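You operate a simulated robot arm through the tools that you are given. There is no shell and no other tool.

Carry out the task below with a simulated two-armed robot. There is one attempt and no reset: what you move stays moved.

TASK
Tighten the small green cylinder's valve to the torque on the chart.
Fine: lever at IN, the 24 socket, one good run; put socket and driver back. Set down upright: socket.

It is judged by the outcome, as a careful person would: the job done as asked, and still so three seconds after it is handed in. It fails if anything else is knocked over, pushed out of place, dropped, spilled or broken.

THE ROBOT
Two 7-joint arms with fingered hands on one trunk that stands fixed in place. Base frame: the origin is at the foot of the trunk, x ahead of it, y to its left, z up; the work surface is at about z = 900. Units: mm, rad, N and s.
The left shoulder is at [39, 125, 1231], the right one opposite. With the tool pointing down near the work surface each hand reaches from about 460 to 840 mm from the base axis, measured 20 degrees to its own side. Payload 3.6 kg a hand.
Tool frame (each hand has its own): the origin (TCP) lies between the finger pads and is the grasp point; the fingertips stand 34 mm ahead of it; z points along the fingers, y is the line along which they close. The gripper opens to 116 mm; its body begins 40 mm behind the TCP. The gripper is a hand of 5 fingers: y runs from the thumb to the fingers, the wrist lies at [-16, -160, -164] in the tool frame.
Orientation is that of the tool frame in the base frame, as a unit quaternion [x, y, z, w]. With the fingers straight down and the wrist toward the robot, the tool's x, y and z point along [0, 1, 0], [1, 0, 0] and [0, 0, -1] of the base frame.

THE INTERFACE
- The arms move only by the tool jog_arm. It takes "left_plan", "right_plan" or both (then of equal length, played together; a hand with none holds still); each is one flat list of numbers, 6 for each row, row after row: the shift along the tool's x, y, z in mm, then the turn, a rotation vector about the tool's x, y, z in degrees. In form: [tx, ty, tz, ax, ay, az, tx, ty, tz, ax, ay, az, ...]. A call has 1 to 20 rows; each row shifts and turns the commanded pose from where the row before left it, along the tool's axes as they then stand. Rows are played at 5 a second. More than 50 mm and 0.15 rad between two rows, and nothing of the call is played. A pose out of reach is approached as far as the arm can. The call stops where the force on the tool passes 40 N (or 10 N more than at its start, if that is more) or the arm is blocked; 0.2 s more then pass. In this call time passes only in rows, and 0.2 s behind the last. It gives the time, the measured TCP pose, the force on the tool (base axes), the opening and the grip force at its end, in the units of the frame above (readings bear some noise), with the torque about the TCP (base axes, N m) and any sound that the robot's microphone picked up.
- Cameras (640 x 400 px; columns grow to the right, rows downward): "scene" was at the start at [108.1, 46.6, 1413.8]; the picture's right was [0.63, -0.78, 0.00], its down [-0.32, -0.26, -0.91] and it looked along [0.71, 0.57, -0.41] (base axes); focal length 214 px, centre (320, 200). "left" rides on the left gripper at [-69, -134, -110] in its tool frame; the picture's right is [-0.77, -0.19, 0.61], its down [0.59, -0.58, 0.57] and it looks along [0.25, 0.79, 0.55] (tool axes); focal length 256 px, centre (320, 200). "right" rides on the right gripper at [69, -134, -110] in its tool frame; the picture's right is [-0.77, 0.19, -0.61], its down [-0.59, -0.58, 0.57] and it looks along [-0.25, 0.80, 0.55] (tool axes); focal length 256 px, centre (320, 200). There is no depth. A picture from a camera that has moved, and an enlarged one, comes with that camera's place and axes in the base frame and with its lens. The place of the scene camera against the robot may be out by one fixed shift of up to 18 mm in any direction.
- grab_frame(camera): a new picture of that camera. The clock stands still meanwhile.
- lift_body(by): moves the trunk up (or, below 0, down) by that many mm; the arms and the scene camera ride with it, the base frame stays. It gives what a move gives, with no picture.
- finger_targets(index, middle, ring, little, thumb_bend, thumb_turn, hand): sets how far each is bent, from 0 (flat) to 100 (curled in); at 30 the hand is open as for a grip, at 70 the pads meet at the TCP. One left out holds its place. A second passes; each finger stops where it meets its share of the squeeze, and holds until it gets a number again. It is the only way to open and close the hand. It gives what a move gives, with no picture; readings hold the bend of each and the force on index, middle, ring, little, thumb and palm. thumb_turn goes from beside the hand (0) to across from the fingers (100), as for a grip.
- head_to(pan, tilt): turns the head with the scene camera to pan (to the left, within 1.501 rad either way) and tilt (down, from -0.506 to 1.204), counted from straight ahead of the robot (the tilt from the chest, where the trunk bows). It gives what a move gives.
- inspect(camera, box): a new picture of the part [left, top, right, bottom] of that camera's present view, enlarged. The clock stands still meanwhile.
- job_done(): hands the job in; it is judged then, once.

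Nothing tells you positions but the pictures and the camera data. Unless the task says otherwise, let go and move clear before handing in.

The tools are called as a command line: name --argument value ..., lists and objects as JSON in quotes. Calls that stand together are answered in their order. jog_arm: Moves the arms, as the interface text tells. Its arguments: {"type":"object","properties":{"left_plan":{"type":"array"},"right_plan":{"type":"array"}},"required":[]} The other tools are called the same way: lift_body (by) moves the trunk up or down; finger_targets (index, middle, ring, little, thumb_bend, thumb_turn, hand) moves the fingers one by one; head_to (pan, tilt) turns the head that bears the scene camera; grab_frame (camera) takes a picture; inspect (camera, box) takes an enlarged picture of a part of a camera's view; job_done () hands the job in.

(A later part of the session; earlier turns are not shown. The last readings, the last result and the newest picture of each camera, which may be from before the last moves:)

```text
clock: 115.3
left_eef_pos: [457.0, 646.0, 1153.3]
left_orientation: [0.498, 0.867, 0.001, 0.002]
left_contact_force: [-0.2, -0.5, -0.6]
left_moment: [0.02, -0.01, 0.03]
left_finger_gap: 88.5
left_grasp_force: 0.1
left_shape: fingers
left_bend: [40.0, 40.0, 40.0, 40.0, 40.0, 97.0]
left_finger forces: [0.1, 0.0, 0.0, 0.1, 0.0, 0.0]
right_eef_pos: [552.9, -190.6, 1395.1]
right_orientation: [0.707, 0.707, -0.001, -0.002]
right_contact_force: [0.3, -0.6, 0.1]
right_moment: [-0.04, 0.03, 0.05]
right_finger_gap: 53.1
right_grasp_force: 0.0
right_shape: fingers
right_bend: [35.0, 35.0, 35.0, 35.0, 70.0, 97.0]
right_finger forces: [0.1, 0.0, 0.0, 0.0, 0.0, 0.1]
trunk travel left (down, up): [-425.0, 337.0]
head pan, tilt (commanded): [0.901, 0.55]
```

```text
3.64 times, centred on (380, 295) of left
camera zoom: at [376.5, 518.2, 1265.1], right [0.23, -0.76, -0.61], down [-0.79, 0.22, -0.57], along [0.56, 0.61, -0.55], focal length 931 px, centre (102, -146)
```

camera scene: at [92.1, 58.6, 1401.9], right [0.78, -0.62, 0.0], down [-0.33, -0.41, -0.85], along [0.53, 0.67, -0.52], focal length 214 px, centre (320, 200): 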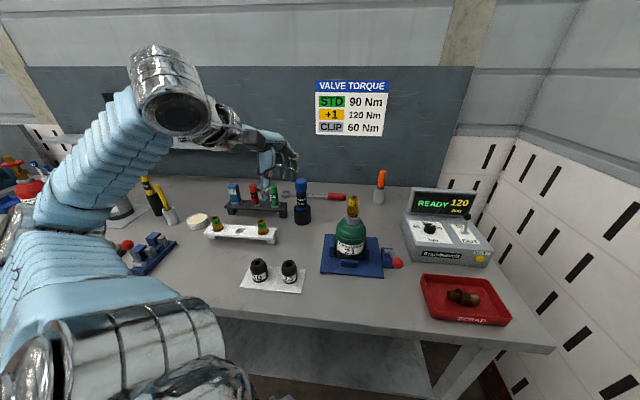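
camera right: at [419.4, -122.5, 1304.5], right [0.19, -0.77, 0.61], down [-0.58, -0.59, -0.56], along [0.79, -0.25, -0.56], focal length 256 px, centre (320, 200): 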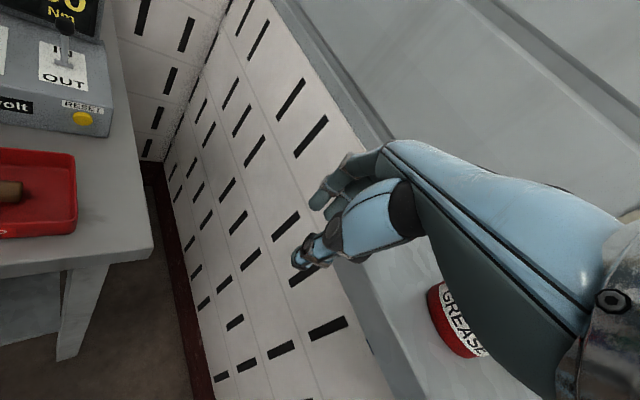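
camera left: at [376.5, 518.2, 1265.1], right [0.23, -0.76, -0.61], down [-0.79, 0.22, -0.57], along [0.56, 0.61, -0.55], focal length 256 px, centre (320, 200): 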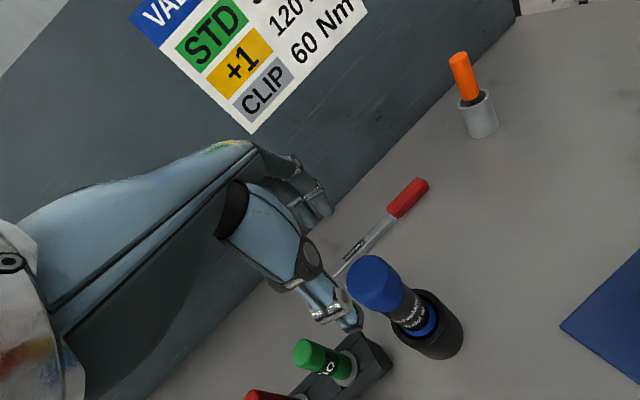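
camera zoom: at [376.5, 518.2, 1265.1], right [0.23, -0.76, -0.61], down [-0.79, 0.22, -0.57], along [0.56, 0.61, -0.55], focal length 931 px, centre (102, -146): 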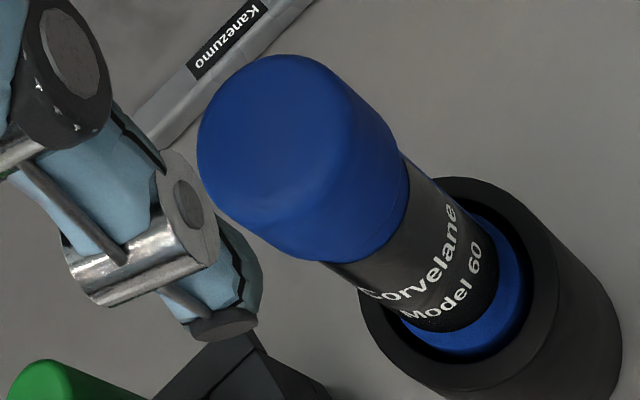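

Well aligned. Descending around the driver's cap.

jog_arm --left_plan '[0, 0, 37, 0, 0, 0, 0, 0, 37, 0, 0, 0, 0, 0, 30, 0, 0, 0, 0, 0, 5, 0, 0, 0, 0, 0, 0, 0, 0, 0]'

inspect --camera "scene" --box '[250, 130, 350, 230]'

grab_frame --camera "left"

```text
clock: 116.5
left_eef_pos: [456.9, 646.2, 1044.2]
left_orientation: [0.498, 0.867, 0.0, 0.001]
left_contact_force: [-0.1, -1.0, 0.0]
left_moment: [-0.01, 0.01, -0.02]
left_finger_gap: 88.6
left_grasp_force: 0.1
left_shape: fingers
left_bend: [40.0, 40.0, 40.0, 40.0, 40.0, 97.0]
left_finger forces: [0.0, 0.0, 0.0, 0.1, 0.1, 0.0]
right_eef_pos: [552.2, -190.0, 1396.3]
right_orientation: [0.706, 0.708, -0.001, -0.001]
right_contact_force: [0.0, 0.0, 0.2]
right_moment: [0.02, 0.01, -0.02]
right_finger_gap: 53.3
right_grasp_force: 0.1
right_shape: fingers
right_bend: [35.0, 35.0, 35.0, 35.0, 70.0, 97.0]
right_finger forces: [0.0, 0.0, 0.0, 0.0, 0.0, 0.1]
trunk travel left (down, up): [-425.0, 337.0]
head pan, tilt (commanded): [0.901, 0.55]
```

```text
4.00 times, centred on (300, 180) of scene
camera zoom: at [91.9, 59.1, 1401.9], right [0.78, -0.62, 0.0], down [-0.32, -0.41, -0.85], along [0.53, 0.67, -0.52], focal length 858 px, centre (400, 280)
```

zoom: 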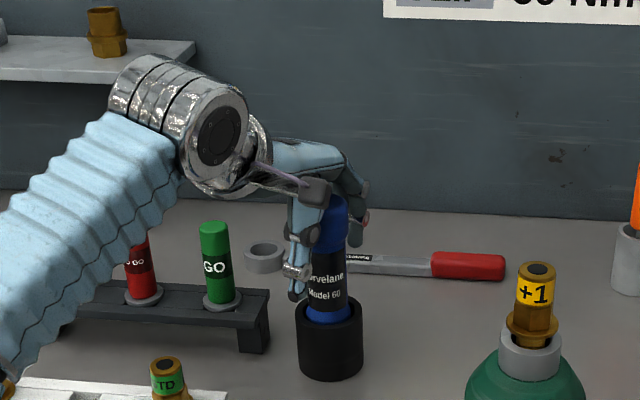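

```text
taken
camera left: at [377.4, 518.4, 1155.5], right [0.23, -0.76, -0.61], down [-0.79, 0.22, -0.57], along [0.56, 0.61, -0.55], focal length 256 px, centre (320, 200)
```

left: 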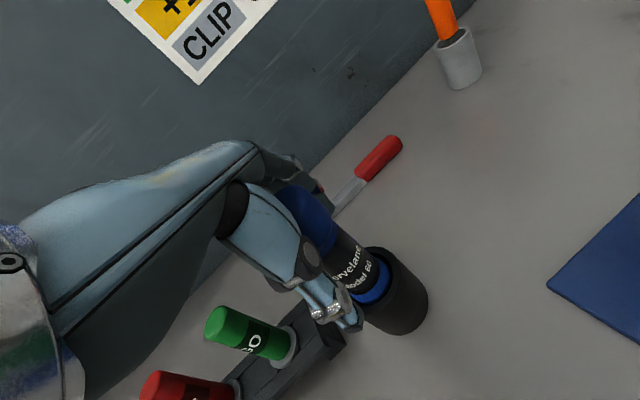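

finger_targets --hand "left" --index 58 --middle 58 --ring 55 --little 55 --thumb_bend 58

finger_targets --hand "left" --index 72 --middle 72 --ring 68 --little 60 --thumb_bend 72

inspect --camera "scene" --box '[250, 130, 350, 230]'

inspect --camera "left" --box '[250, 170, 450, 350]'

```text
clock: 117.5
left_eef_pos: [457.7, 646.0, 1044.3]
left_orientation: [0.498, 0.867, 0.001, 0.001]
left_contact_force: [0.7, -0.5, 0.0]
left_moment: [-0.01, -0.03, 0.04]
left_finger_gap: 40.4
left_grasp_force: 0.4
left_shape: fingers
left_bend: [56.0, 57.0, 55.0, 55.0, 57.0, 97.0]
left_finger forces: [0.7, 0.0, 0.1, 0.0, 0.0, 0.1]
right_eef_pos: [553.2, -190.5, 1395.5]
right_orientation: [0.707, 0.707, -0.001, -0.001]
right_contact_force: [-0.2, 0.1, 0.4]
right_moment: [-0.02, 0.01, 0.0]
right_finger_gap: 53.3
right_grasp_force: 0.0
right_shape: fingers
right_bend: [35.0, 35.0, 35.0, 35.0, 70.0, 97.0]
right_finger forces: [0.0, 0.0, 0.0, 0.0, 0.1, 0.0]
trunk travel left (down, up): [-425.0, 337.0]
head pan, tilt (commanded): [0.901, 0.55]
```

```text
clock: 118.5
left_eef_pos: [457.0, 646.0, 1044.3]
left_orientation: [0.498, 0.867, 0.001, 0.001]
left_contact_force: [0.3, 0.3, -1.3]
left_moment: [0.08, -0.04, -0.05]
left_finger_gap: 35.0
left_grasp_force: 21.6
left_shape: fingers
left_bend: [59.0, 60.0, 68.0, 60.0, 61.0, 96.0]
left_finger forces: [10.3, 10.5, 0.0, 0.1, 22.3, 0.0]
right_eef_pos: [552.4, -190.0, 1396.8]
right_orientation: [0.707, 0.707, 0.0, -0.001]
right_contact_force: [0.8, 0.1, -0.1]
right_moment: [0.0, -0.01, 0.03]
right_finger_gap: 53.0
right_grasp_force: 0.0
right_shape: fingers
right_bend: [35.0, 35.0, 35.0, 35.0, 70.0, 97.0]
right_finger forces: [0.0, 0.0, 0.0, 0.0, 0.0, 0.0]
trunk travel left (down, up): [-425.0, 337.0]
head pan, tilt (commanded): [0.901, 0.55]
```

```text
4.00 times, centred on (300, 180) of scene
camera zoom: at [91.9, 59.2, 1401.9], right [0.78, -0.62, 0.0], down [-0.32, -0.41, -0.85], along [0.53, 0.67, -0.52], focal length 858 px, centre (400, 280)
```

zoom: 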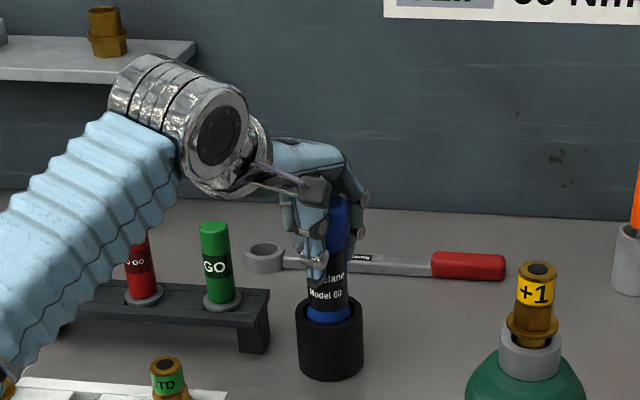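

```text
2.22 times, centred on (350, 260) of left
camera zoom: at [377.3, 518.6, 1155.6], right [0.23, -0.76, -0.61], down [-0.79, 0.22, -0.57], along [0.56, 0.61, -0.55], focal length 569 px, centre (253, 67)
```

zoom: 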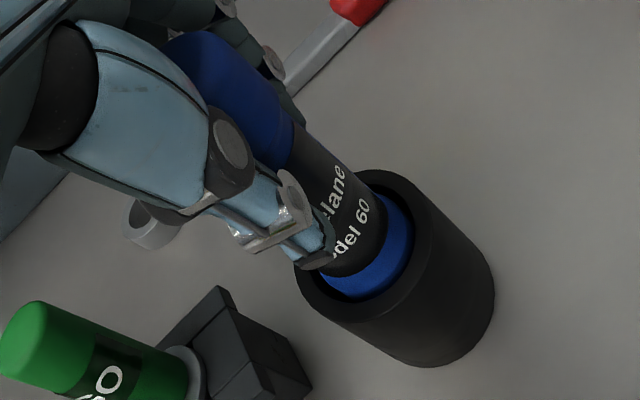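

Solid 22 N grip on the driver. I'll lift it straight out of its cup.

jog_arm --left_plan '[0, 0, -10, 0, 0, 0, 0, 0, -20, 0, 0, 0, 0, 0, -30, 0, 0, 0, 0, 0, -30, 0, 0, 0, 0, 0, -30, 0, 0, 0, 0, 0, 0, 0, 0, 0]'

inspect --camera "scene" --box '[240, 90, 360, 230]'

inspect --camera "left" --box '[250, 170, 450, 350]'

```text
clock: 119.9
left_eef_pos: [457.9, 646.2, 1162.8]
left_orientation: [0.497, 0.868, 0.0, 0.001]
left_contact_force: [-0.8, -0.5, -7.0]
left_moment: [0.04, 0.03, 0.01]
left_finger_gap: 34.9
left_grasp_force: 20.4
left_shape: fingers
left_bend: [58.0, 60.0, 68.0, 60.0, 61.0, 96.0]
left_finger forces: [10.1, 10.2, 0.1, 0.0, 21.0, 0.0]
right_eef_pos: [551.7, -188.1, 1395.5]
right_orientation: [0.707, 0.707, -0.002, 0.0]
right_contact_force: [0.2, -0.1, -0.3]
right_moment: [0.01, -0.02, 0.0]
right_finger_gap: 53.1
right_grasp_force: 0.2
right_shape: fingers
right_bend: [35.0, 35.0, 35.0, 35.0, 70.0, 97.0]
right_finger forces: [0.1, 0.2, 0.0, 0.0, 0.1, 0.0]
trunk travel left (down, up): [-425.0, 337.0]
head pan, tilt (commanded): [0.901, 0.55]
```

```text
2.86 times, centred on (300, 160) of scene
camera zoom: at [92.7, 60.5, 1401.7], right [0.78, -0.62, 0.0], down [-0.33, -0.41, -0.85], along [0.53, 0.67, -0.52], focal length 613 px, centre (377, 314)
```

zoom: 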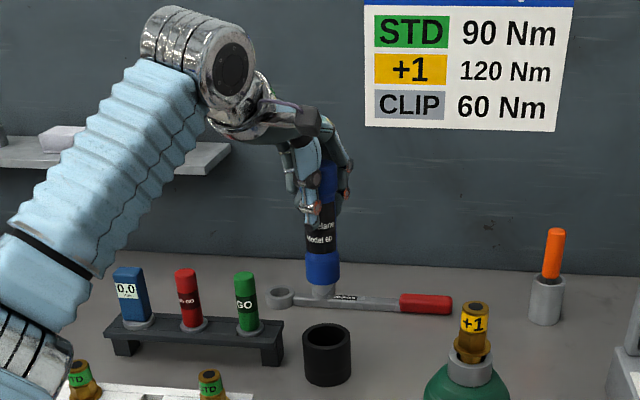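

```text
2.22 times, centred on (350, 260) of left
camera zoom: at [377.0, 518.6, 1274.6], right [0.23, -0.76, -0.61], down [-0.79, 0.22, -0.57], along [0.56, 0.61, -0.55], focal length 569 px, centre (253, 67)
```

zoom: 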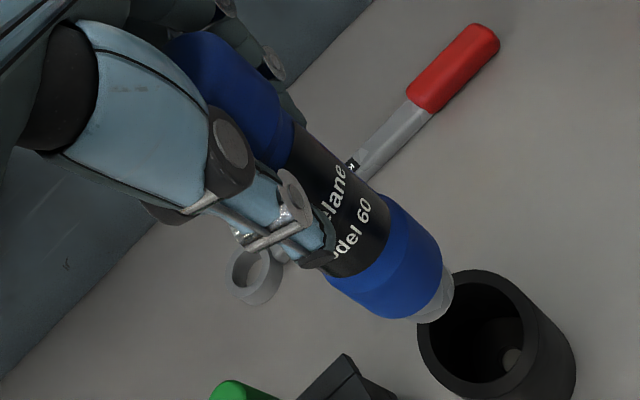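

The driver is out, about 172 mm long with a short grey drive tip 138 mm below my grasp point. I'll raise it and carry it toward the 24 socket.

jog_arm --left_plan '[0, 0, -40, 0, 0, 0, -13.5, -43.3, 0, 0, 0, 0, -13.5, -43.3, 0, 0, 0, 0, -13.5, -43.3, 0, 0, 0, 0, -13.5, -43.3, 0, 0, 0, 0, -13.5, -43.3, 0, 0, 0, 0, -13.5, -43.3, 0, 0, 0, 0, 0, 0, 0, 0, 0, 7.5, 0, 0, 0, 0, 0, 7.5, 0, 0, 0, 0, 0, 7.5, 0, 0, 0, 0, 0, 7.5, 0, 0, 0, 0, 0, 0]'

grab_frame --camera "scene"

grab_frame --camera "left"

```text
clock: 122.5
left_eef_pos: [275.2, 443.4, 1203.1]
left_orientation: [0.706, 0.708, 0.001, 0.001]
left_contact_force: [0.2, 0.0, -7.2]
left_moment: [0.07, 0.01, -0.02]
left_finger_gap: 34.4
left_grasp_force: 21.0
left_shape: fingers
left_bend: [58.0, 60.0, 68.0, 60.0, 62.0, 96.0]
left_finger forces: [10.3, 11.1, 0.0, 0.1, 20.6, 0.0]
right_eef_pos: [552.5, -190.1, 1395.9]
right_orientation: [0.707, 0.707, -0.001, -0.001]
right_contact_force: [-0.5, 0.0, -0.9]
right_moment: [0.01, -0.04, -0.01]
right_finger_gap: 53.2
right_grasp_force: 0.1
right_shape: fingers
right_bend: [35.0, 35.0, 35.0, 35.0, 70.0, 97.0]
right_finger forces: [0.0, 0.1, 0.0, 0.0, 0.0, 0.0]
trunk travel left (down, up): [-425.0, 337.0]
head pan, tilt (commanded): [0.901, 0.55]
```

```text
taken
camera scene: at [92.2, 59.3, 1401.8], right [0.78, -0.62, 0.0], down [-0.33, -0.41, -0.85], along [0.53, 0.67, -0.52], focal length 214 px, centre (320, 200)
```

scene: 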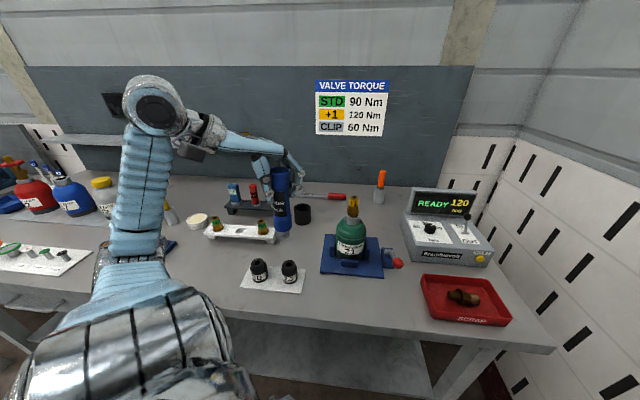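

```text
taken
camera left: at [141.6, 374.6, 1314.8], right [-0.18, -0.77, -0.61], down [-0.58, 0.59, -0.57], along [0.8, 0.25, -0.55], focal length 256 px, centre (320, 200)
```

left: 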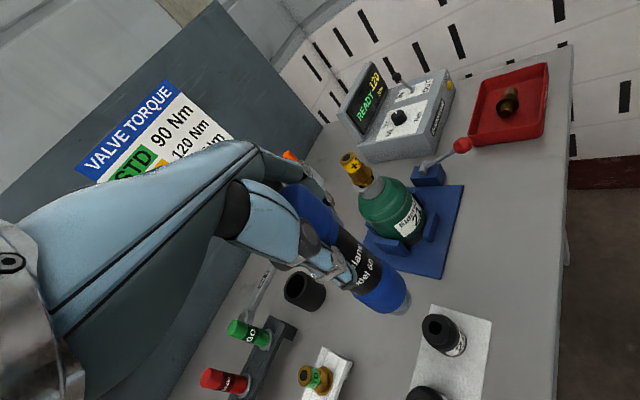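

inspect --camera "left" --box '[330, 240, 470, 370]'

inspect --camera "scene" --box '[250, 150, 320, 300]'

```text
3.08 times, centred on (400, 305) of left
camera zoom: at [141.6, 374.6, 1314.8], right [-0.18, -0.77, -0.61], down [-0.58, 0.59, -0.57], along [0.8, 0.25, -0.55], focal length 788 px, centre (74, -123)
```

zoom: 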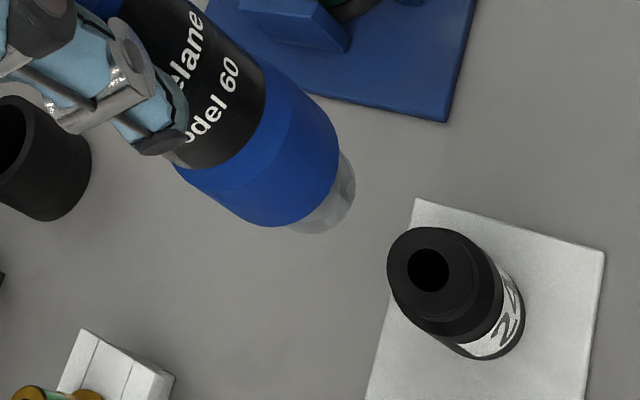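

```text
2.67 times, centred on (285, 225) of scene
camera zoom: at [92.2, 59.3, 1401.8], right [0.78, -0.62, 0.0], down [-0.33, -0.41, -0.85], along [0.53, 0.67, -0.52], focal length 572 px, centre (413, 133)
```

zoom: 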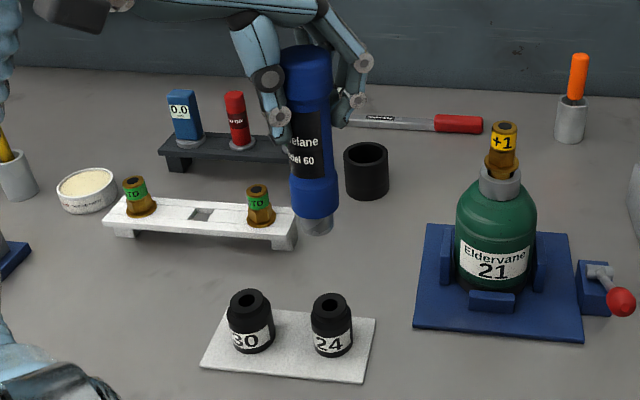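

inspect --camera "scene" --box '[262, 195, 302, 245]'

inspect --camera "left" --box '[360, 260, 420, 320]'

```text
8.00 times, centred on (282, 220) of scene
camera zoom: at [92.2, 59.3, 1401.8], right [0.78, -0.62, 0.0], down [-0.33, -0.41, -0.85], along [0.53, 0.67, -0.52], focal length 1716 px, centre (624, 40)
```

zoom: 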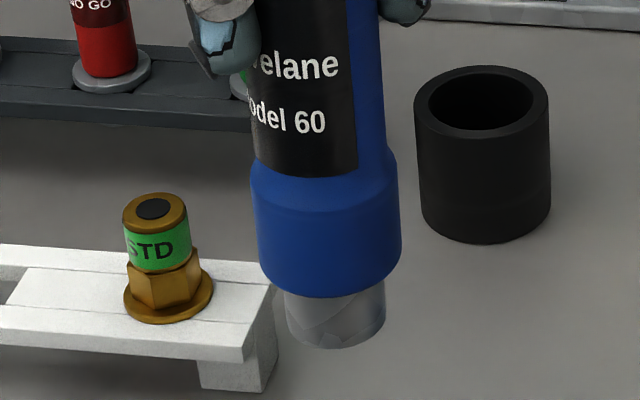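

```text
6.67 times, centred on (390, 290) of left
camera zoom: at [141.6, 374.6, 1314.8], right [-0.18, -0.77, -0.61], down [-0.58, 0.59, -0.57], along [0.8, 0.25, -0.55], focal length 1707 px, centre (-147, -400)
```

zoom: 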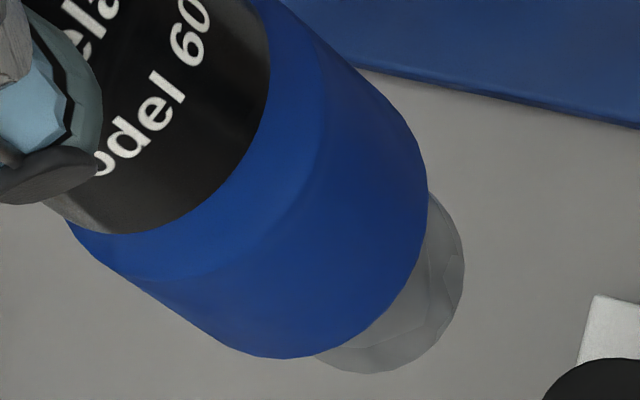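

The driver's tip is at about (274, 438.5) and the socket's top centre at about (277, 436). I'll trim by (+3, −2) mm and lower to just above the socket.

jog_arm --left_plan '[-2.2, 3, 30, 0, 0, 0, 0, 0, 30, 0, 0, 0, 0, 0, 25, 0, 0, 0, 0, 0, 0, 0, 0, 0]'

inspect --camera "left" --box '[350, 250, 450, 350]'

inspect --camera "scene" --box '[260, 220, 310, 300]'

```text
clock: 123.5
left_eef_pos: [277.5, 440.1, 1119.3]
left_orientation: [0.705, 0.71, 0.001, 0.0]
left_contact_force: [-0.8, -0.2, -7.8]
left_moment: [0.05, 0.0, 0.01]
left_finger_gap: 34.5
left_grasp_force: 20.7
left_shape: fingers
left_bend: [58.0, 60.0, 68.0, 60.0, 62.0, 96.0]
left_finger forces: [10.3, 11.1, 0.0, 0.1, 20.3, 0.0]
right_eef_pos: [551.7, -189.7, 1396.4]
right_orientation: [0.706, 0.708, 0.0, 0.0]
right_contact_force: [0.3, -0.3, -0.2]
right_moment: [-0.02, -0.04, -0.05]
right_finger_gap: 53.3
right_grasp_force: 0.1
right_shape: fingers
right_bend: [35.0, 35.0, 35.0, 35.0, 70.0, 97.0]
right_finger forces: [0.0, 0.1, 0.0, 0.0, 0.1, 0.1]
trunk travel left (down, up): [-425.0, 337.0]
head pan, tilt (commanded): [0.901, 0.55]
```

```text
4.00 times, centred on (400, 300) of left
camera zoom: at [144.5, 370.7, 1230.6], right [-0.18, -0.77, -0.61], down [-0.58, 0.59, -0.57], along [0.8, 0.25, -0.55], focal length 1024 px, centre (0, -200)
```

zoom: 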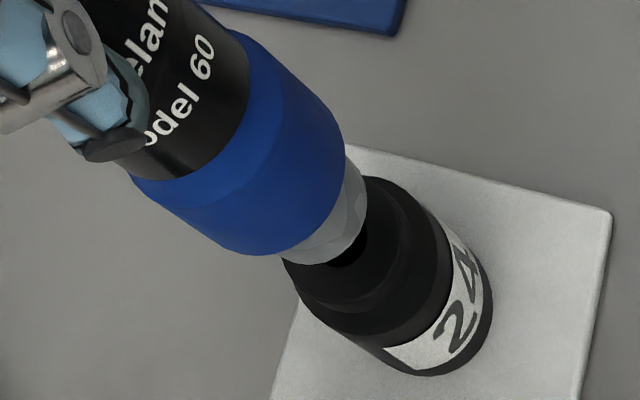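

```text
5.00 times, centred on (285, 260) of scene
camera zoom: at [92.2, 59.4, 1401.8], right [0.78, -0.62, 0.0], down [-0.33, -0.41, -0.85], along [0.53, 0.67, -0.52], focal length 1072 px, centre (495, -100)
```

zoom: 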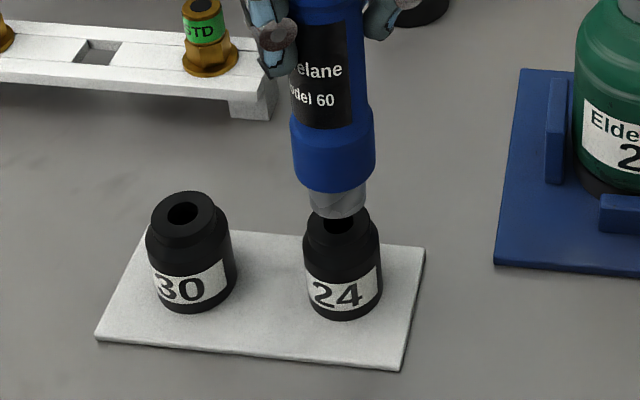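

Tip and socket line up closely in both views. I'll lower to contact and press gently, listening for any click.

jog_arm --left_plan '[0, -0.7, 5, 0, 0, 0, 0, 0, 4, 0, 0, 0, 0, 0, 3, 0, 0, 0, 0, 0, 0, 0, 0, 0]'

inspect --camera "left" --box '[350, 250, 450, 350]'

inspect --camera "scene" --box '[260, 220, 310, 300]'

```text
clock: 124.5
left_eef_pos: [277.3, 440.8, 1107.3]
left_orientation: [0.706, 0.708, 0.001, 0.002]
left_contact_force: [0.1, -0.1, -6.7]
left_moment: [0.01, 0.06, 0.02]
left_finger_gap: 34.2
left_grasp_force: 20.2
left_shape: fingers
left_bend: [58.0, 60.0, 68.0, 60.0, 62.0, 96.0]
left_finger forces: [10.3, 11.1, 0.0, 0.0, 20.2, 0.0]
right_eef_pos: [553.1, -189.0, 1395.8]
right_orientation: [0.707, 0.707, -0.001, -0.001]
right_contact_force: [-0.8, 0.3, 0.1]
right_moment: [-0.03, 0.0, 0.0]
right_finger_gap: 53.1
right_grasp_force: 0.1
right_shape: fingers
right_bend: [35.0, 35.0, 35.0, 35.0, 70.0, 97.0]
right_finger forces: [0.0, 0.1, 0.0, 0.1, 0.1, 0.0]
trunk travel left (down, up): [-425.0, 337.0]
head pan, tilt (commanded): [0.901, 0.55]
```

```text
4.00 times, centred on (400, 300) of left
camera zoom: at [144.3, 371.3, 1218.7], right [-0.18, -0.77, -0.61], down [-0.58, 0.59, -0.57], along [0.8, 0.25, -0.55], focal length 1024 px, centre (0, -200)
```

zoom: 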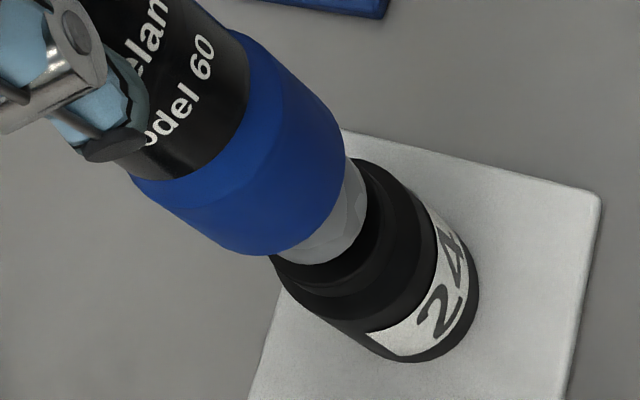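

```text
5.00 times, centred on (285, 260) of scene
camera zoom: at [92.2, 59.4, 1401.8], right [0.78, -0.62, 0.0], down [-0.33, -0.41, -0.85], along [0.53, 0.67, -0.52], focal length 1072 px, centre (495, -100)
```

zoom: 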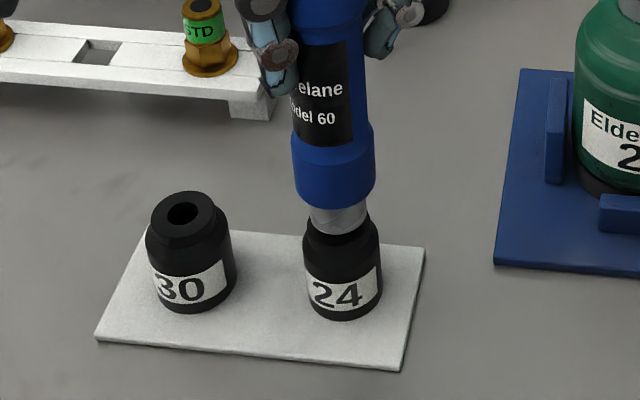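

jog_arm --left_plan '[0, 0, 3, 0, 0, 0, 0, 0, 2, 0, 0, 0, 0, 0, 0, 0, 0, 0]'

jog_arm --left_plan '[0, 0, 2, 0, 0, 0, 0, 0, 2, 0, 0, 0, 0, 0, 0, 0, 0, 0]'

inspect --camera "scene" --box '[260, 220, 310, 300]'

```text
clock: 125.3
left_eef_pos: [277.1, 441.5, 1101.0]
left_orientation: [0.705, 0.709, 0.0, 0.001]
left_contact_force: [0.0, 0.3, -7.9]
left_moment: [0.03, -0.03, 0.01]
left_finger_gap: 34.4
left_grasp_force: 20.5
left_shape: fingers
left_bend: [58.0, 60.0, 68.0, 60.0, 62.0, 96.0]
left_finger forces: [10.4, 11.1, 0.0, 0.1, 20.3, 0.1]
right_eef_pos: [551.6, -188.8, 1396.5]
right_orientation: [0.707, 0.707, -0.001, -0.001]
right_contact_force: [-0.4, 0.1, 0.2]
right_moment: [-0.02, -0.01, -0.01]
right_finger_gap: 52.9
right_grasp_force: 0.1
right_shape: fingers
right_bend: [35.0, 35.0, 35.0, 35.0, 70.0, 97.0]
right_finger forces: [0.0, 0.0, 0.0, 0.0, 0.1, 0.0]
trunk travel left (down, up): [-425.0, 337.0]
head pan, tilt (commanded): [0.901, 0.55]
```

```text
clock: 126.1
left_eef_pos: [276.9, 441.8, 1099.9]
left_orientation: [0.705, 0.709, 0.002, 0.002]
left_contact_force: [-0.9, -0.3, 3.9]
left_moment: [0.0, -0.01, -0.01]
left_finger_gap: 34.4
left_grasp_force: 22.4
left_shape: fingers
left_bend: [58.0, 60.0, 68.0, 60.0, 62.0, 96.0]
left_finger forces: [10.3, 12.0, 0.0, 0.1, 22.1, 0.0]
right_eef_pos: [552.4, -190.9, 1397.0]
right_orientation: [0.707, 0.707, 0.0, 0.001]
right_contact_force: [0.0, 0.8, -0.1]
right_moment: [0.0, -0.02, 0.05]
right_finger_gap: 53.2
right_grasp_force: 0.0
right_shape: fingers
right_bend: [35.0, 35.0, 35.0, 35.0, 70.0, 97.0]
right_finger forces: [0.0, 0.0, 0.0, 0.0, 0.1, 0.0]
trunk travel left (down, up): [-425.0, 337.0]
head pan, tilt (commanded): [0.901, 0.55]
```

```text
5.00 times, centred on (285, 260) of scene
camera zoom: at [91.3, 58.4, 1402.1], right [0.78, -0.62, 0.0], down [-0.32, -0.41, -0.85], along [0.53, 0.67, -0.52], focal length 1072 px, centre (495, -100)
```

zoom: 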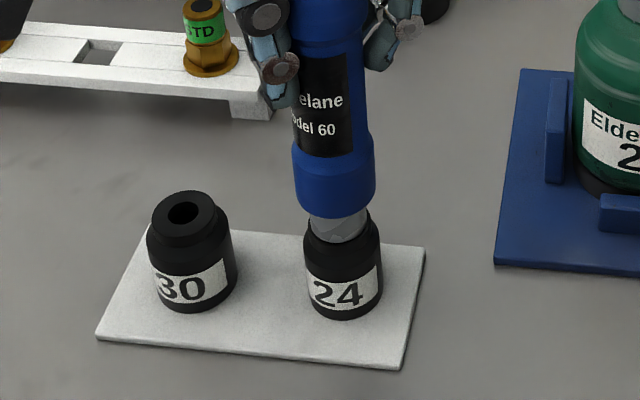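

Contact at about 11 N. I'll press a little harder, then lift slightly to see whether the socket has attached.

jog_arm --left_plan '[0, 0, 3, 0, 0, 0, 0, 0, 0, 0, 0, 0, 0, 0, 0, 0, 0, 0]'

jog_arm --left_plan '[0, 0, -5, 0, 0, 0, 0, 0, -8, 0, 0, 0, 0, 0, 0, 0, 0, 0]'

inspect --camera "scene" --box '[260, 220, 310, 300]'

```text
clock: 126.9
left_eef_pos: [276.2, 439.4, 1096.8]
left_orientation: [0.706, 0.709, 0.004, 0.002]
left_contact_force: [-3.0, 2.1, 30.5]
left_moment: [-0.04, 0.06, 0.0]
left_finger_gap: 34.2
left_grasp_force: 26.7
left_shape: fingers
left_bend: [60.0, 60.0, 68.0, 60.0, 62.0, 96.0]
left_finger forces: [11.6, 13.9, 0.1, 0.0, 27.1, 0.0]
right_eef_pos: [549.1, -191.9, 1396.4]
right_orientation: [0.706, 0.708, 0.001, 0.0]
right_contact_force: [-0.1, -0.3, 0.0]
right_moment: [0.0, 0.01, -0.01]
right_finger_gap: 53.0
right_grasp_force: 0.1
right_shape: fingers
right_bend: [35.0, 35.0, 35.0, 35.0, 70.0, 97.0]
right_finger forces: [0.1, 0.1, 0.1, 0.0, 0.1, 0.1]
trunk travel left (down, up): [-425.0, 337.0]
head pan, tilt (commanded): [0.901, 0.55]
```

```text
clock: 127.7
left_eef_pos: [277.2, 441.2, 1106.9]
left_orientation: [0.706, 0.709, 0.001, 0.001]
left_contact_force: [-0.3, -0.6, -6.3]
left_moment: [0.08, 0.04, 0.02]
left_finger_gap: 34.8
left_grasp_force: 20.9
left_shape: fingers
left_bend: [59.0, 60.0, 68.0, 60.0, 62.0, 96.0]
left_finger forces: [10.2, 11.1, 0.1, 0.0, 20.0, 0.1]
right_eef_pos: [552.5, -189.4, 1396.0]
right_orientation: [0.707, 0.707, -0.001, -0.001]
right_contact_force: [-0.4, 0.2, 0.0]
right_moment: [0.0, 0.03, 0.03]
right_finger_gap: 53.0
right_grasp_force: 0.1
right_shape: fingers
right_bend: [35.0, 35.0, 35.0, 35.0, 70.0, 97.0]
right_finger forces: [0.0, 0.0, 0.0, 0.0, 0.1, 0.0]
trunk travel left (down, up): [-425.0, 337.0]
head pan, tilt (commanded): [0.901, 0.55]
```

```text
5.00 times, centred on (285, 260) of scene
camera zoom: at [92.3, 59.6, 1401.7], right [0.78, -0.62, 0.0], down [-0.33, -0.41, -0.85], along [0.53, 0.67, -0.52], focal length 1072 px, centre (495, -100)
```

zoom: 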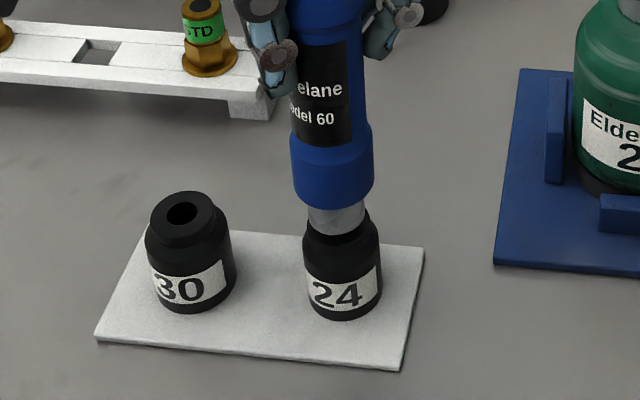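

Pressing with ~37 N didn't attach the socket, so the stack is evidently socket on the valve first, then the driver on top. I'll return the driver to its cup and redo the socket with better alignment.

jog_arm --left_plan '[0, 0, -30, 0, 0, 0, 0, 0, -45, 0, 0, 0, 0, 0, -30, 0, 0, 0, 0, 0, 0, 0, 0, -7.5, 0, 0, 0, 0, 0, -7.5, 0, 0, 0, 0, 0, -7.5, 0, 0, 0, 0, 0, -7.5, 14.3, 43.1, 0, 0, 0, 0, 14.3, 43.1, 0, 0, 0, 0, 14.3, 43.1, 0, 0, 0, 0, 14.3, 43.1, 0, 0, 0, 0, 14.3, 43.1, 0, 0, 0, 0, 14.3, 43.1, 0, 0, 0, 0, 0, 0, 0, 0, 0, 0, 0, 0, 0, 0, 0, 0]'

inspect --camera "scene" --box '[260, 130, 340, 230]'

inspect --camera "left" --box '[330, 240, 470, 370]'

```text
clock: 130.9
left_eef_pos: [457.3, 647.8, 1213.2]
left_orientation: [0.498, 0.867, -0.001, 0.0]
left_contact_force: [0.2, 0.3, -8.4]
left_moment: [0.08, 0.03, -0.02]
left_finger_gap: 34.3
left_grasp_force: 21.3
left_shape: fingers
left_bend: [58.0, 60.0, 68.0, 60.0, 62.0, 96.0]
left_finger forces: [10.8, 11.8, 0.1, 0.0, 20.3, 0.0]
right_eef_pos: [553.8, -188.9, 1395.7]
right_orientation: [0.707, 0.708, -0.001, 0.0]
right_contact_force: [0.0, -0.1, -0.8]
right_moment: [0.01, -0.03, -0.03]
right_finger_gap: 53.2
right_grasp_force: 0.1
right_shape: fingers
right_bend: [35.0, 35.0, 35.0, 35.0, 70.0, 97.0]
right_finger forces: [0.1, 0.1, 0.0, 0.0, 0.0, 0.0]
trunk travel left (down, up): [-425.0, 337.0]
head pan, tilt (commanded): [0.901, 0.55]
```

```text
4.00 times, centred on (300, 180) of scene
camera zoom: at [92.9, 60.2, 1401.7], right [0.78, -0.62, 0.0], down [-0.33, -0.41, -0.85], along [0.53, 0.67, -0.52], focal length 858 px, centre (400, 280)
```

zoom: 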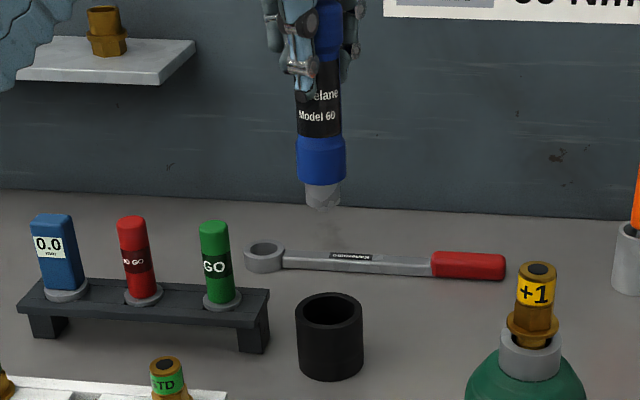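

```text
3.08 times, centred on (400, 305) of left
camera zoom: at [377.8, 520.1, 1326.2], right [0.23, -0.76, -0.61], down [-0.79, 0.22, -0.57], along [0.56, 0.61, -0.55], focal length 788 px, centre (74, -123)
```

zoom: 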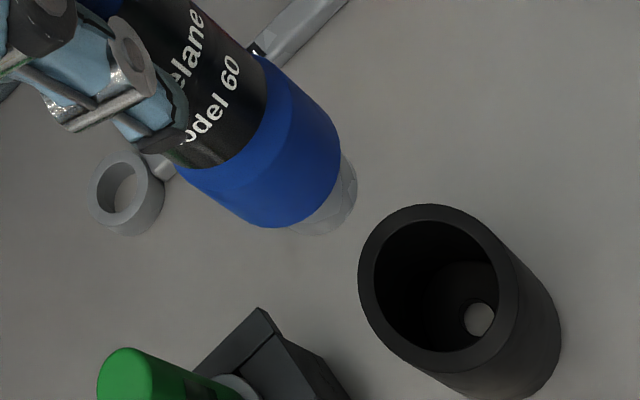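

Let me look closely at the driver's tip and into the empty cup.

inspect --camera "scene" --box '[290, 160, 320, 195]'

inspect --camera "left" --box '[380, 285, 460, 365]'

inspect --camera "left" --box '[370, 270, 410, 310]'

```text
11.43 times, centred on (305, 178) of scene
camera zoom: at [92.9, 60.2, 1401.7], right [0.78, -0.62, 0.0], down [-0.33, -0.41, -0.85], along [0.53, 0.67, -0.52], focal length 2451 px, centre (491, 457)
```

zoom: 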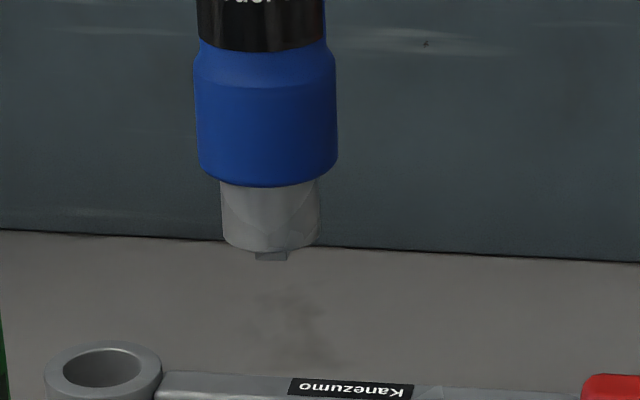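

```text
5.00 times, centred on (420, 325) of left
camera zoom: at [377.8, 520.1, 1326.2], right [0.23, -0.76, -0.61], down [-0.79, 0.22, -0.57], along [0.56, 0.61, -0.55], focal length 1280 px, centre (-180, -425)
```

zoom: 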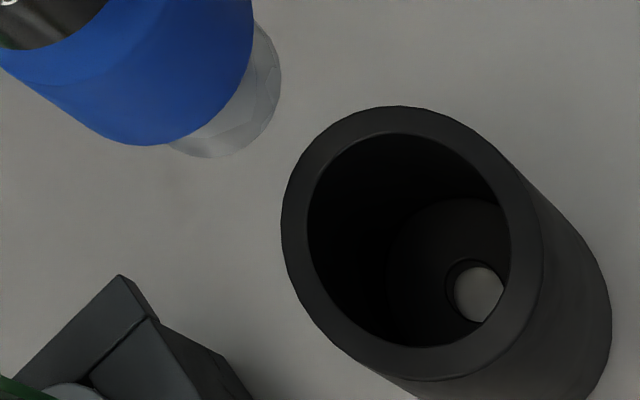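

```text
10.00 times, centred on (390, 290) of left
camera zoom: at [377.8, 520.1, 1326.2], right [0.23, -0.76, -0.61], down [-0.79, 0.22, -0.57], along [0.56, 0.61, -0.55], focal length 2560 px, centre (-380, -700)
```

zoom: 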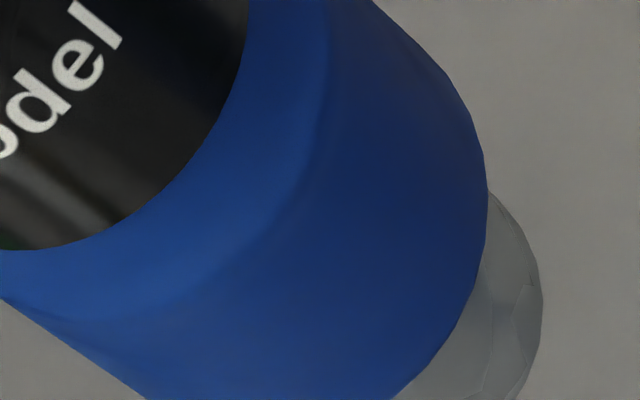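

There is a small square stub, about 10 mm wide and 8 mm long, under the grey collar: it drops into the socket's top hole without holding it. I'll now check the driver's pose in the hand against how it looked when lifted, then return it to the cup.

inspect --camera "left" --box '[250, 170, 450, 350]'

inspect --camera "scene" --box '[240, 90, 360, 230]'

```text
2.22 times, centred on (350, 260) of left
camera zoom: at [377.8, 520.1, 1326.2], right [0.23, -0.76, -0.61], down [-0.79, 0.22, -0.57], along [0.56, 0.61, -0.55], focal length 569 px, centre (253, 67)
```

zoom: 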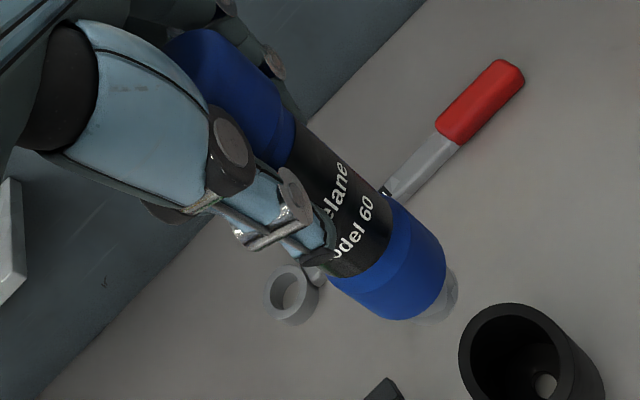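

```text
2.86 times, centred on (300, 160) of scene
camera zoom: at [92.9, 60.2, 1401.7], right [0.78, -0.62, 0.0], down [-0.33, -0.41, -0.85], along [0.53, 0.67, -0.52], focal length 613 px, centre (377, 314)
```

zoom: 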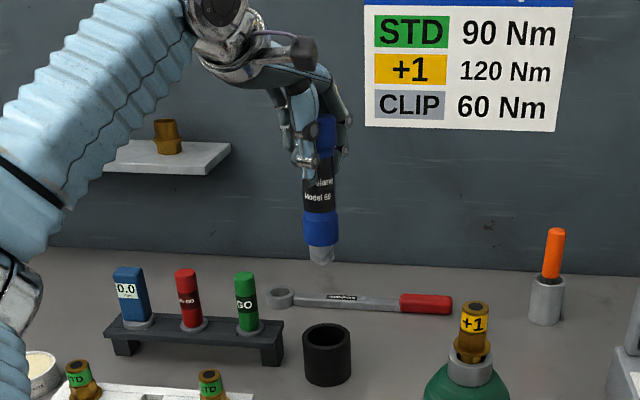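

The driver sits essentially as it was lifted, within about 1 mm. Lowering to just above the cup to verify.

jog_arm --left_plan '[0, 0, 35, 0, 0, 0, 0, 0, 35, 0, 0, 0, 0, 0, 26, 0, 0, 0, 0, 0, 0, 0, 0, 0]'

inspect --camera "left" --box '[350, 250, 450, 350]'

inspect --camera "scene" --box '[275, 160, 335, 230]'

```text
clock: 131.9
left_eef_pos: [456.3, 647.4, 1115.6]
left_orientation: [0.498, 0.867, 0.0, 0.001]
left_contact_force: [-0.3, -0.8, -7.1]
left_moment: [0.02, 0.03, 0.02]
left_finger_gap: 34.3
left_grasp_force: 21.3
left_shape: fingers
left_bend: [58.0, 60.0, 68.0, 60.0, 62.0, 96.0]
left_finger forces: [10.5, 11.7, 0.0, 0.0, 20.0, 0.0]
right_eef_pos: [552.9, -190.6, 1395.9]
right_orientation: [0.707, 0.707, 0.0, -0.001]
right_contact_force: [-0.8, 0.1, -0.3]
right_moment: [-0.01, 0.0, -0.01]
right_finger_gap: 53.2
right_grasp_force: 0.1
right_shape: fingers
right_bend: [35.0, 35.0, 35.0, 35.0, 70.0, 97.0]
right_finger forces: [0.0, 0.0, 0.0, 0.1, 0.0, 0.0]
trunk travel left (down, up): [-425.0, 337.0]
head pan, tilt (commanded): [0.901, 0.55]
```

```text
4.00 times, centred on (400, 300) of left
camera zoom: at [376.0, 520.3, 1227.7], right [0.23, -0.76, -0.61], down [-0.79, 0.22, -0.57], along [0.56, 0.61, -0.55], focal length 1024 px, centre (0, -200)
```

zoom: 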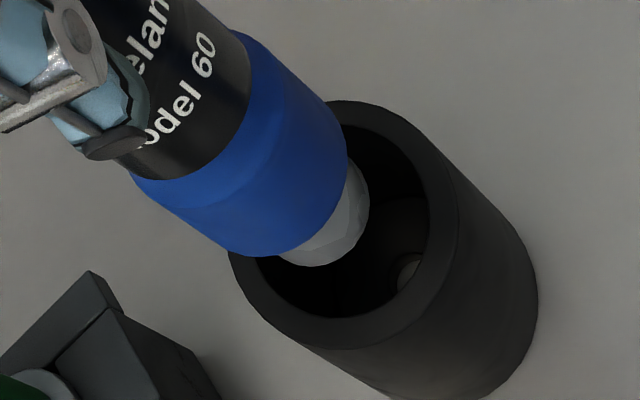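

```text
5.71 times, centred on (305, 195) of scene
camera zoom: at [92.5, 59.9, 1401.8], right [0.78, -0.62, 0.0], down [-0.33, -0.41, -0.85], along [0.53, 0.67, -0.52], focal length 1226 px, centre (406, 229)
```

zoom: 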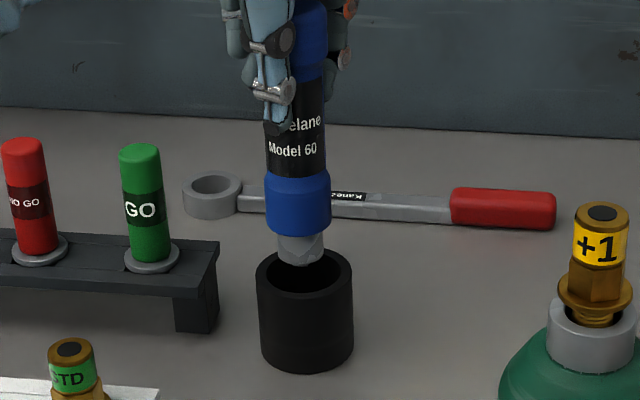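

The tip needs about 2 mm of correction to centre on the cup. Trimming and then lowering slowly with an eye on force.

jog_arm --left_plan '[-1.9, 0.8, 0, 0, 0, 0, 0, 0, 12, 0, 0, 0, 0, 0, 12, 0, 0, 0, 0, 0, 10, 0, 0, 0, 0, 0, 0, 0, 0, 0]'

inspect --camera "left" --box '[330, 230, 430, 330]'

inspect --camera "scene" --box '[275, 160, 335, 230]'

```text
clock: 133.1
left_eef_pos: [457.6, 645.4, 1080.8]
left_orientation: [0.497, 0.867, 0.001, 0.001]
left_contact_force: [-0.2, -0.1, -7.3]
left_moment: [0.03, -0.01, 0.03]
left_finger_gap: 34.5
left_grasp_force: 21.5
left_shape: fingers
left_bend: [58.0, 60.0, 68.0, 60.0, 62.0, 96.0]
left_finger forces: [10.7, 11.6, 0.1, 0.1, 19.9, 0.1]
right_eef_pos: [552.4, -189.8, 1395.8]
right_orientation: [0.706, 0.708, 0.0, -0.001]
right_contact_force: [0.2, 0.3, -0.6]
right_moment: [0.01, 0.0, 0.0]
right_finger_gap: 53.0
right_grasp_force: 0.1
right_shape: fingers
right_bend: [35.0, 35.0, 35.0, 35.0, 70.0, 97.0]
right_finger forces: [0.0, 0.0, 0.0, 0.0, 0.0, 0.0]
trunk travel left (down, up): [-425.0, 337.0]
head pan, tilt (commanded): [0.901, 0.55]
```

```text
4.00 times, centred on (380, 280) of left
camera zoom: at [378.8, 518.3, 1193.1], right [0.23, -0.76, -0.61], down [-0.79, 0.22, -0.57], along [0.56, 0.61, -0.55], focal length 1024 px, centre (80, -120)
```

zoom: 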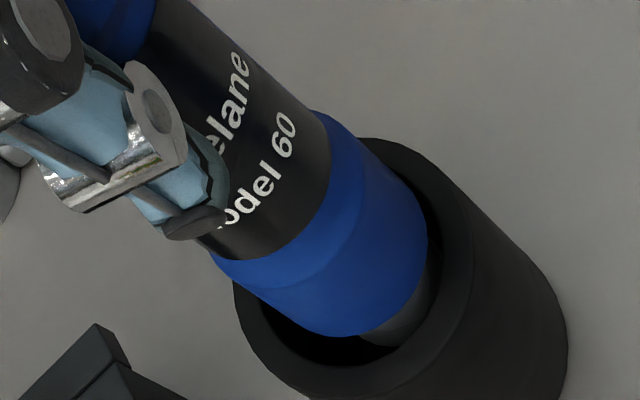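

```text
5.71 times, centred on (305, 195) of scene
camera zoom: at [92.5, 59.9, 1401.8], right [0.78, -0.62, 0.0], down [-0.33, -0.41, -0.85], along [0.53, 0.67, -0.52], focal length 1226 px, centre (406, 229)
```

zoom: 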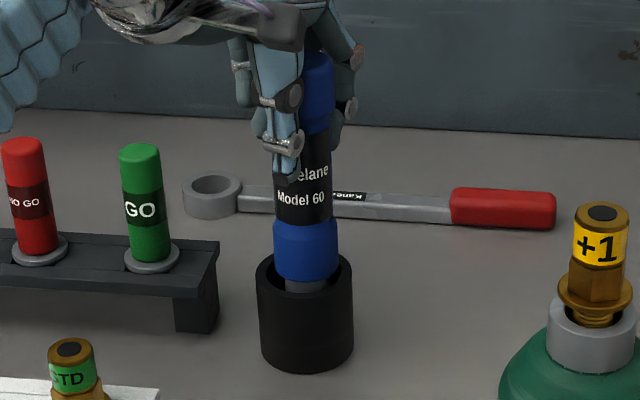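

It's entering the cup cleanly. Continuing down.

jog_arm --left_plan '[0, 0, 9, 0, 0, 0, 0, 0, 9, 0, 0, 0, 0, 0, 8, 0, 0, 0, 0, 0, 0, 0, 0, 0]'

jog_arm --left_plan '[0, 0, 5, 0, 0, 0, 0, 0, 4, 0, 0, 0, 0, 0, 0, 0, 0, 0]'

inspect --camera "scene" --box '[275, 160, 335, 230]'

```text
clock: 134.1
left_eef_pos: [457.9, 645.6, 1055.0]
left_orientation: [0.498, 0.867, -0.001, 0.001]
left_contact_force: [0.0, -1.0, -6.8]
left_moment: [0.06, 0.05, 0.04]
left_finger_gap: 34.4
left_grasp_force: 20.9
left_shape: fingers
left_bend: [58.0, 60.0, 68.0, 60.0, 62.0, 96.0]
left_finger forces: [10.7, 11.6, 0.1, 0.0, 19.9, 0.0]
right_eef_pos: [552.6, -189.7, 1396.6]
right_orientation: [0.707, 0.707, -0.001, 0.0]
right_contact_force: [-0.5, 0.6, 0.0]
right_moment: [-0.01, 0.02, 0.03]
right_finger_gap: 52.9
right_grasp_force: 0.0
right_shape: fingers
right_bend: [35.0, 35.0, 35.0, 35.0, 70.0, 97.0]
right_finger forces: [0.0, 0.0, 0.0, 0.1, 0.1, 0.0]
trunk travel left (down, up): [-425.0, 337.0]
head pan, tilt (commanded): [0.901, 0.55]
```

```text
clock: 134.9
left_eef_pos: [458.5, 644.7, 1051.0]
left_orientation: [0.498, 0.867, 0.003, 0.002]
left_contact_force: [-0.3, 0.0, 7.4]
left_moment: [0.0, 0.07, 0.0]
left_finger_gap: 34.3
left_grasp_force: 22.4
left_shape: fingers
left_bend: [59.0, 60.0, 68.0, 60.0, 62.0, 96.0]
left_finger forces: [10.7, 12.9, 0.0, 0.1, 21.4, 0.1]
right_eef_pos: [550.6, -191.5, 1396.2]
right_orientation: [0.707, 0.707, 0.0, 0.0]
right_contact_force: [0.6, 0.5, 0.2]
right_moment: [0.0, 0.01, 0.0]
right_finger_gap: 52.9
right_grasp_force: 0.0
right_shape: fingers
right_bend: [35.0, 35.0, 35.0, 35.0, 70.0, 97.0]
right_finger forces: [0.1, 0.0, 0.0, 0.1, 0.0, 0.0]
trunk travel left (down, up): [-425.0, 337.0]
head pan, tilt (commanded): [0.901, 0.55]
```

```text
5.71 times, centred on (305, 195) of scene
camera zoom: at [91.0, 58.2, 1402.1], right [0.78, -0.62, 0.0], down [-0.32, -0.41, -0.85], along [0.53, 0.67, -0.52], focal length 1226 px, centre (406, 229)
```

zoom: 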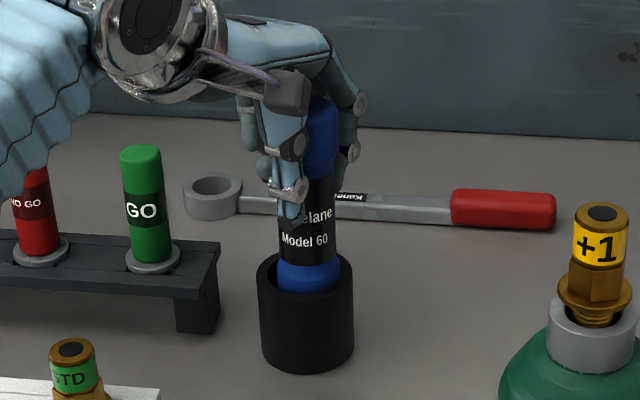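

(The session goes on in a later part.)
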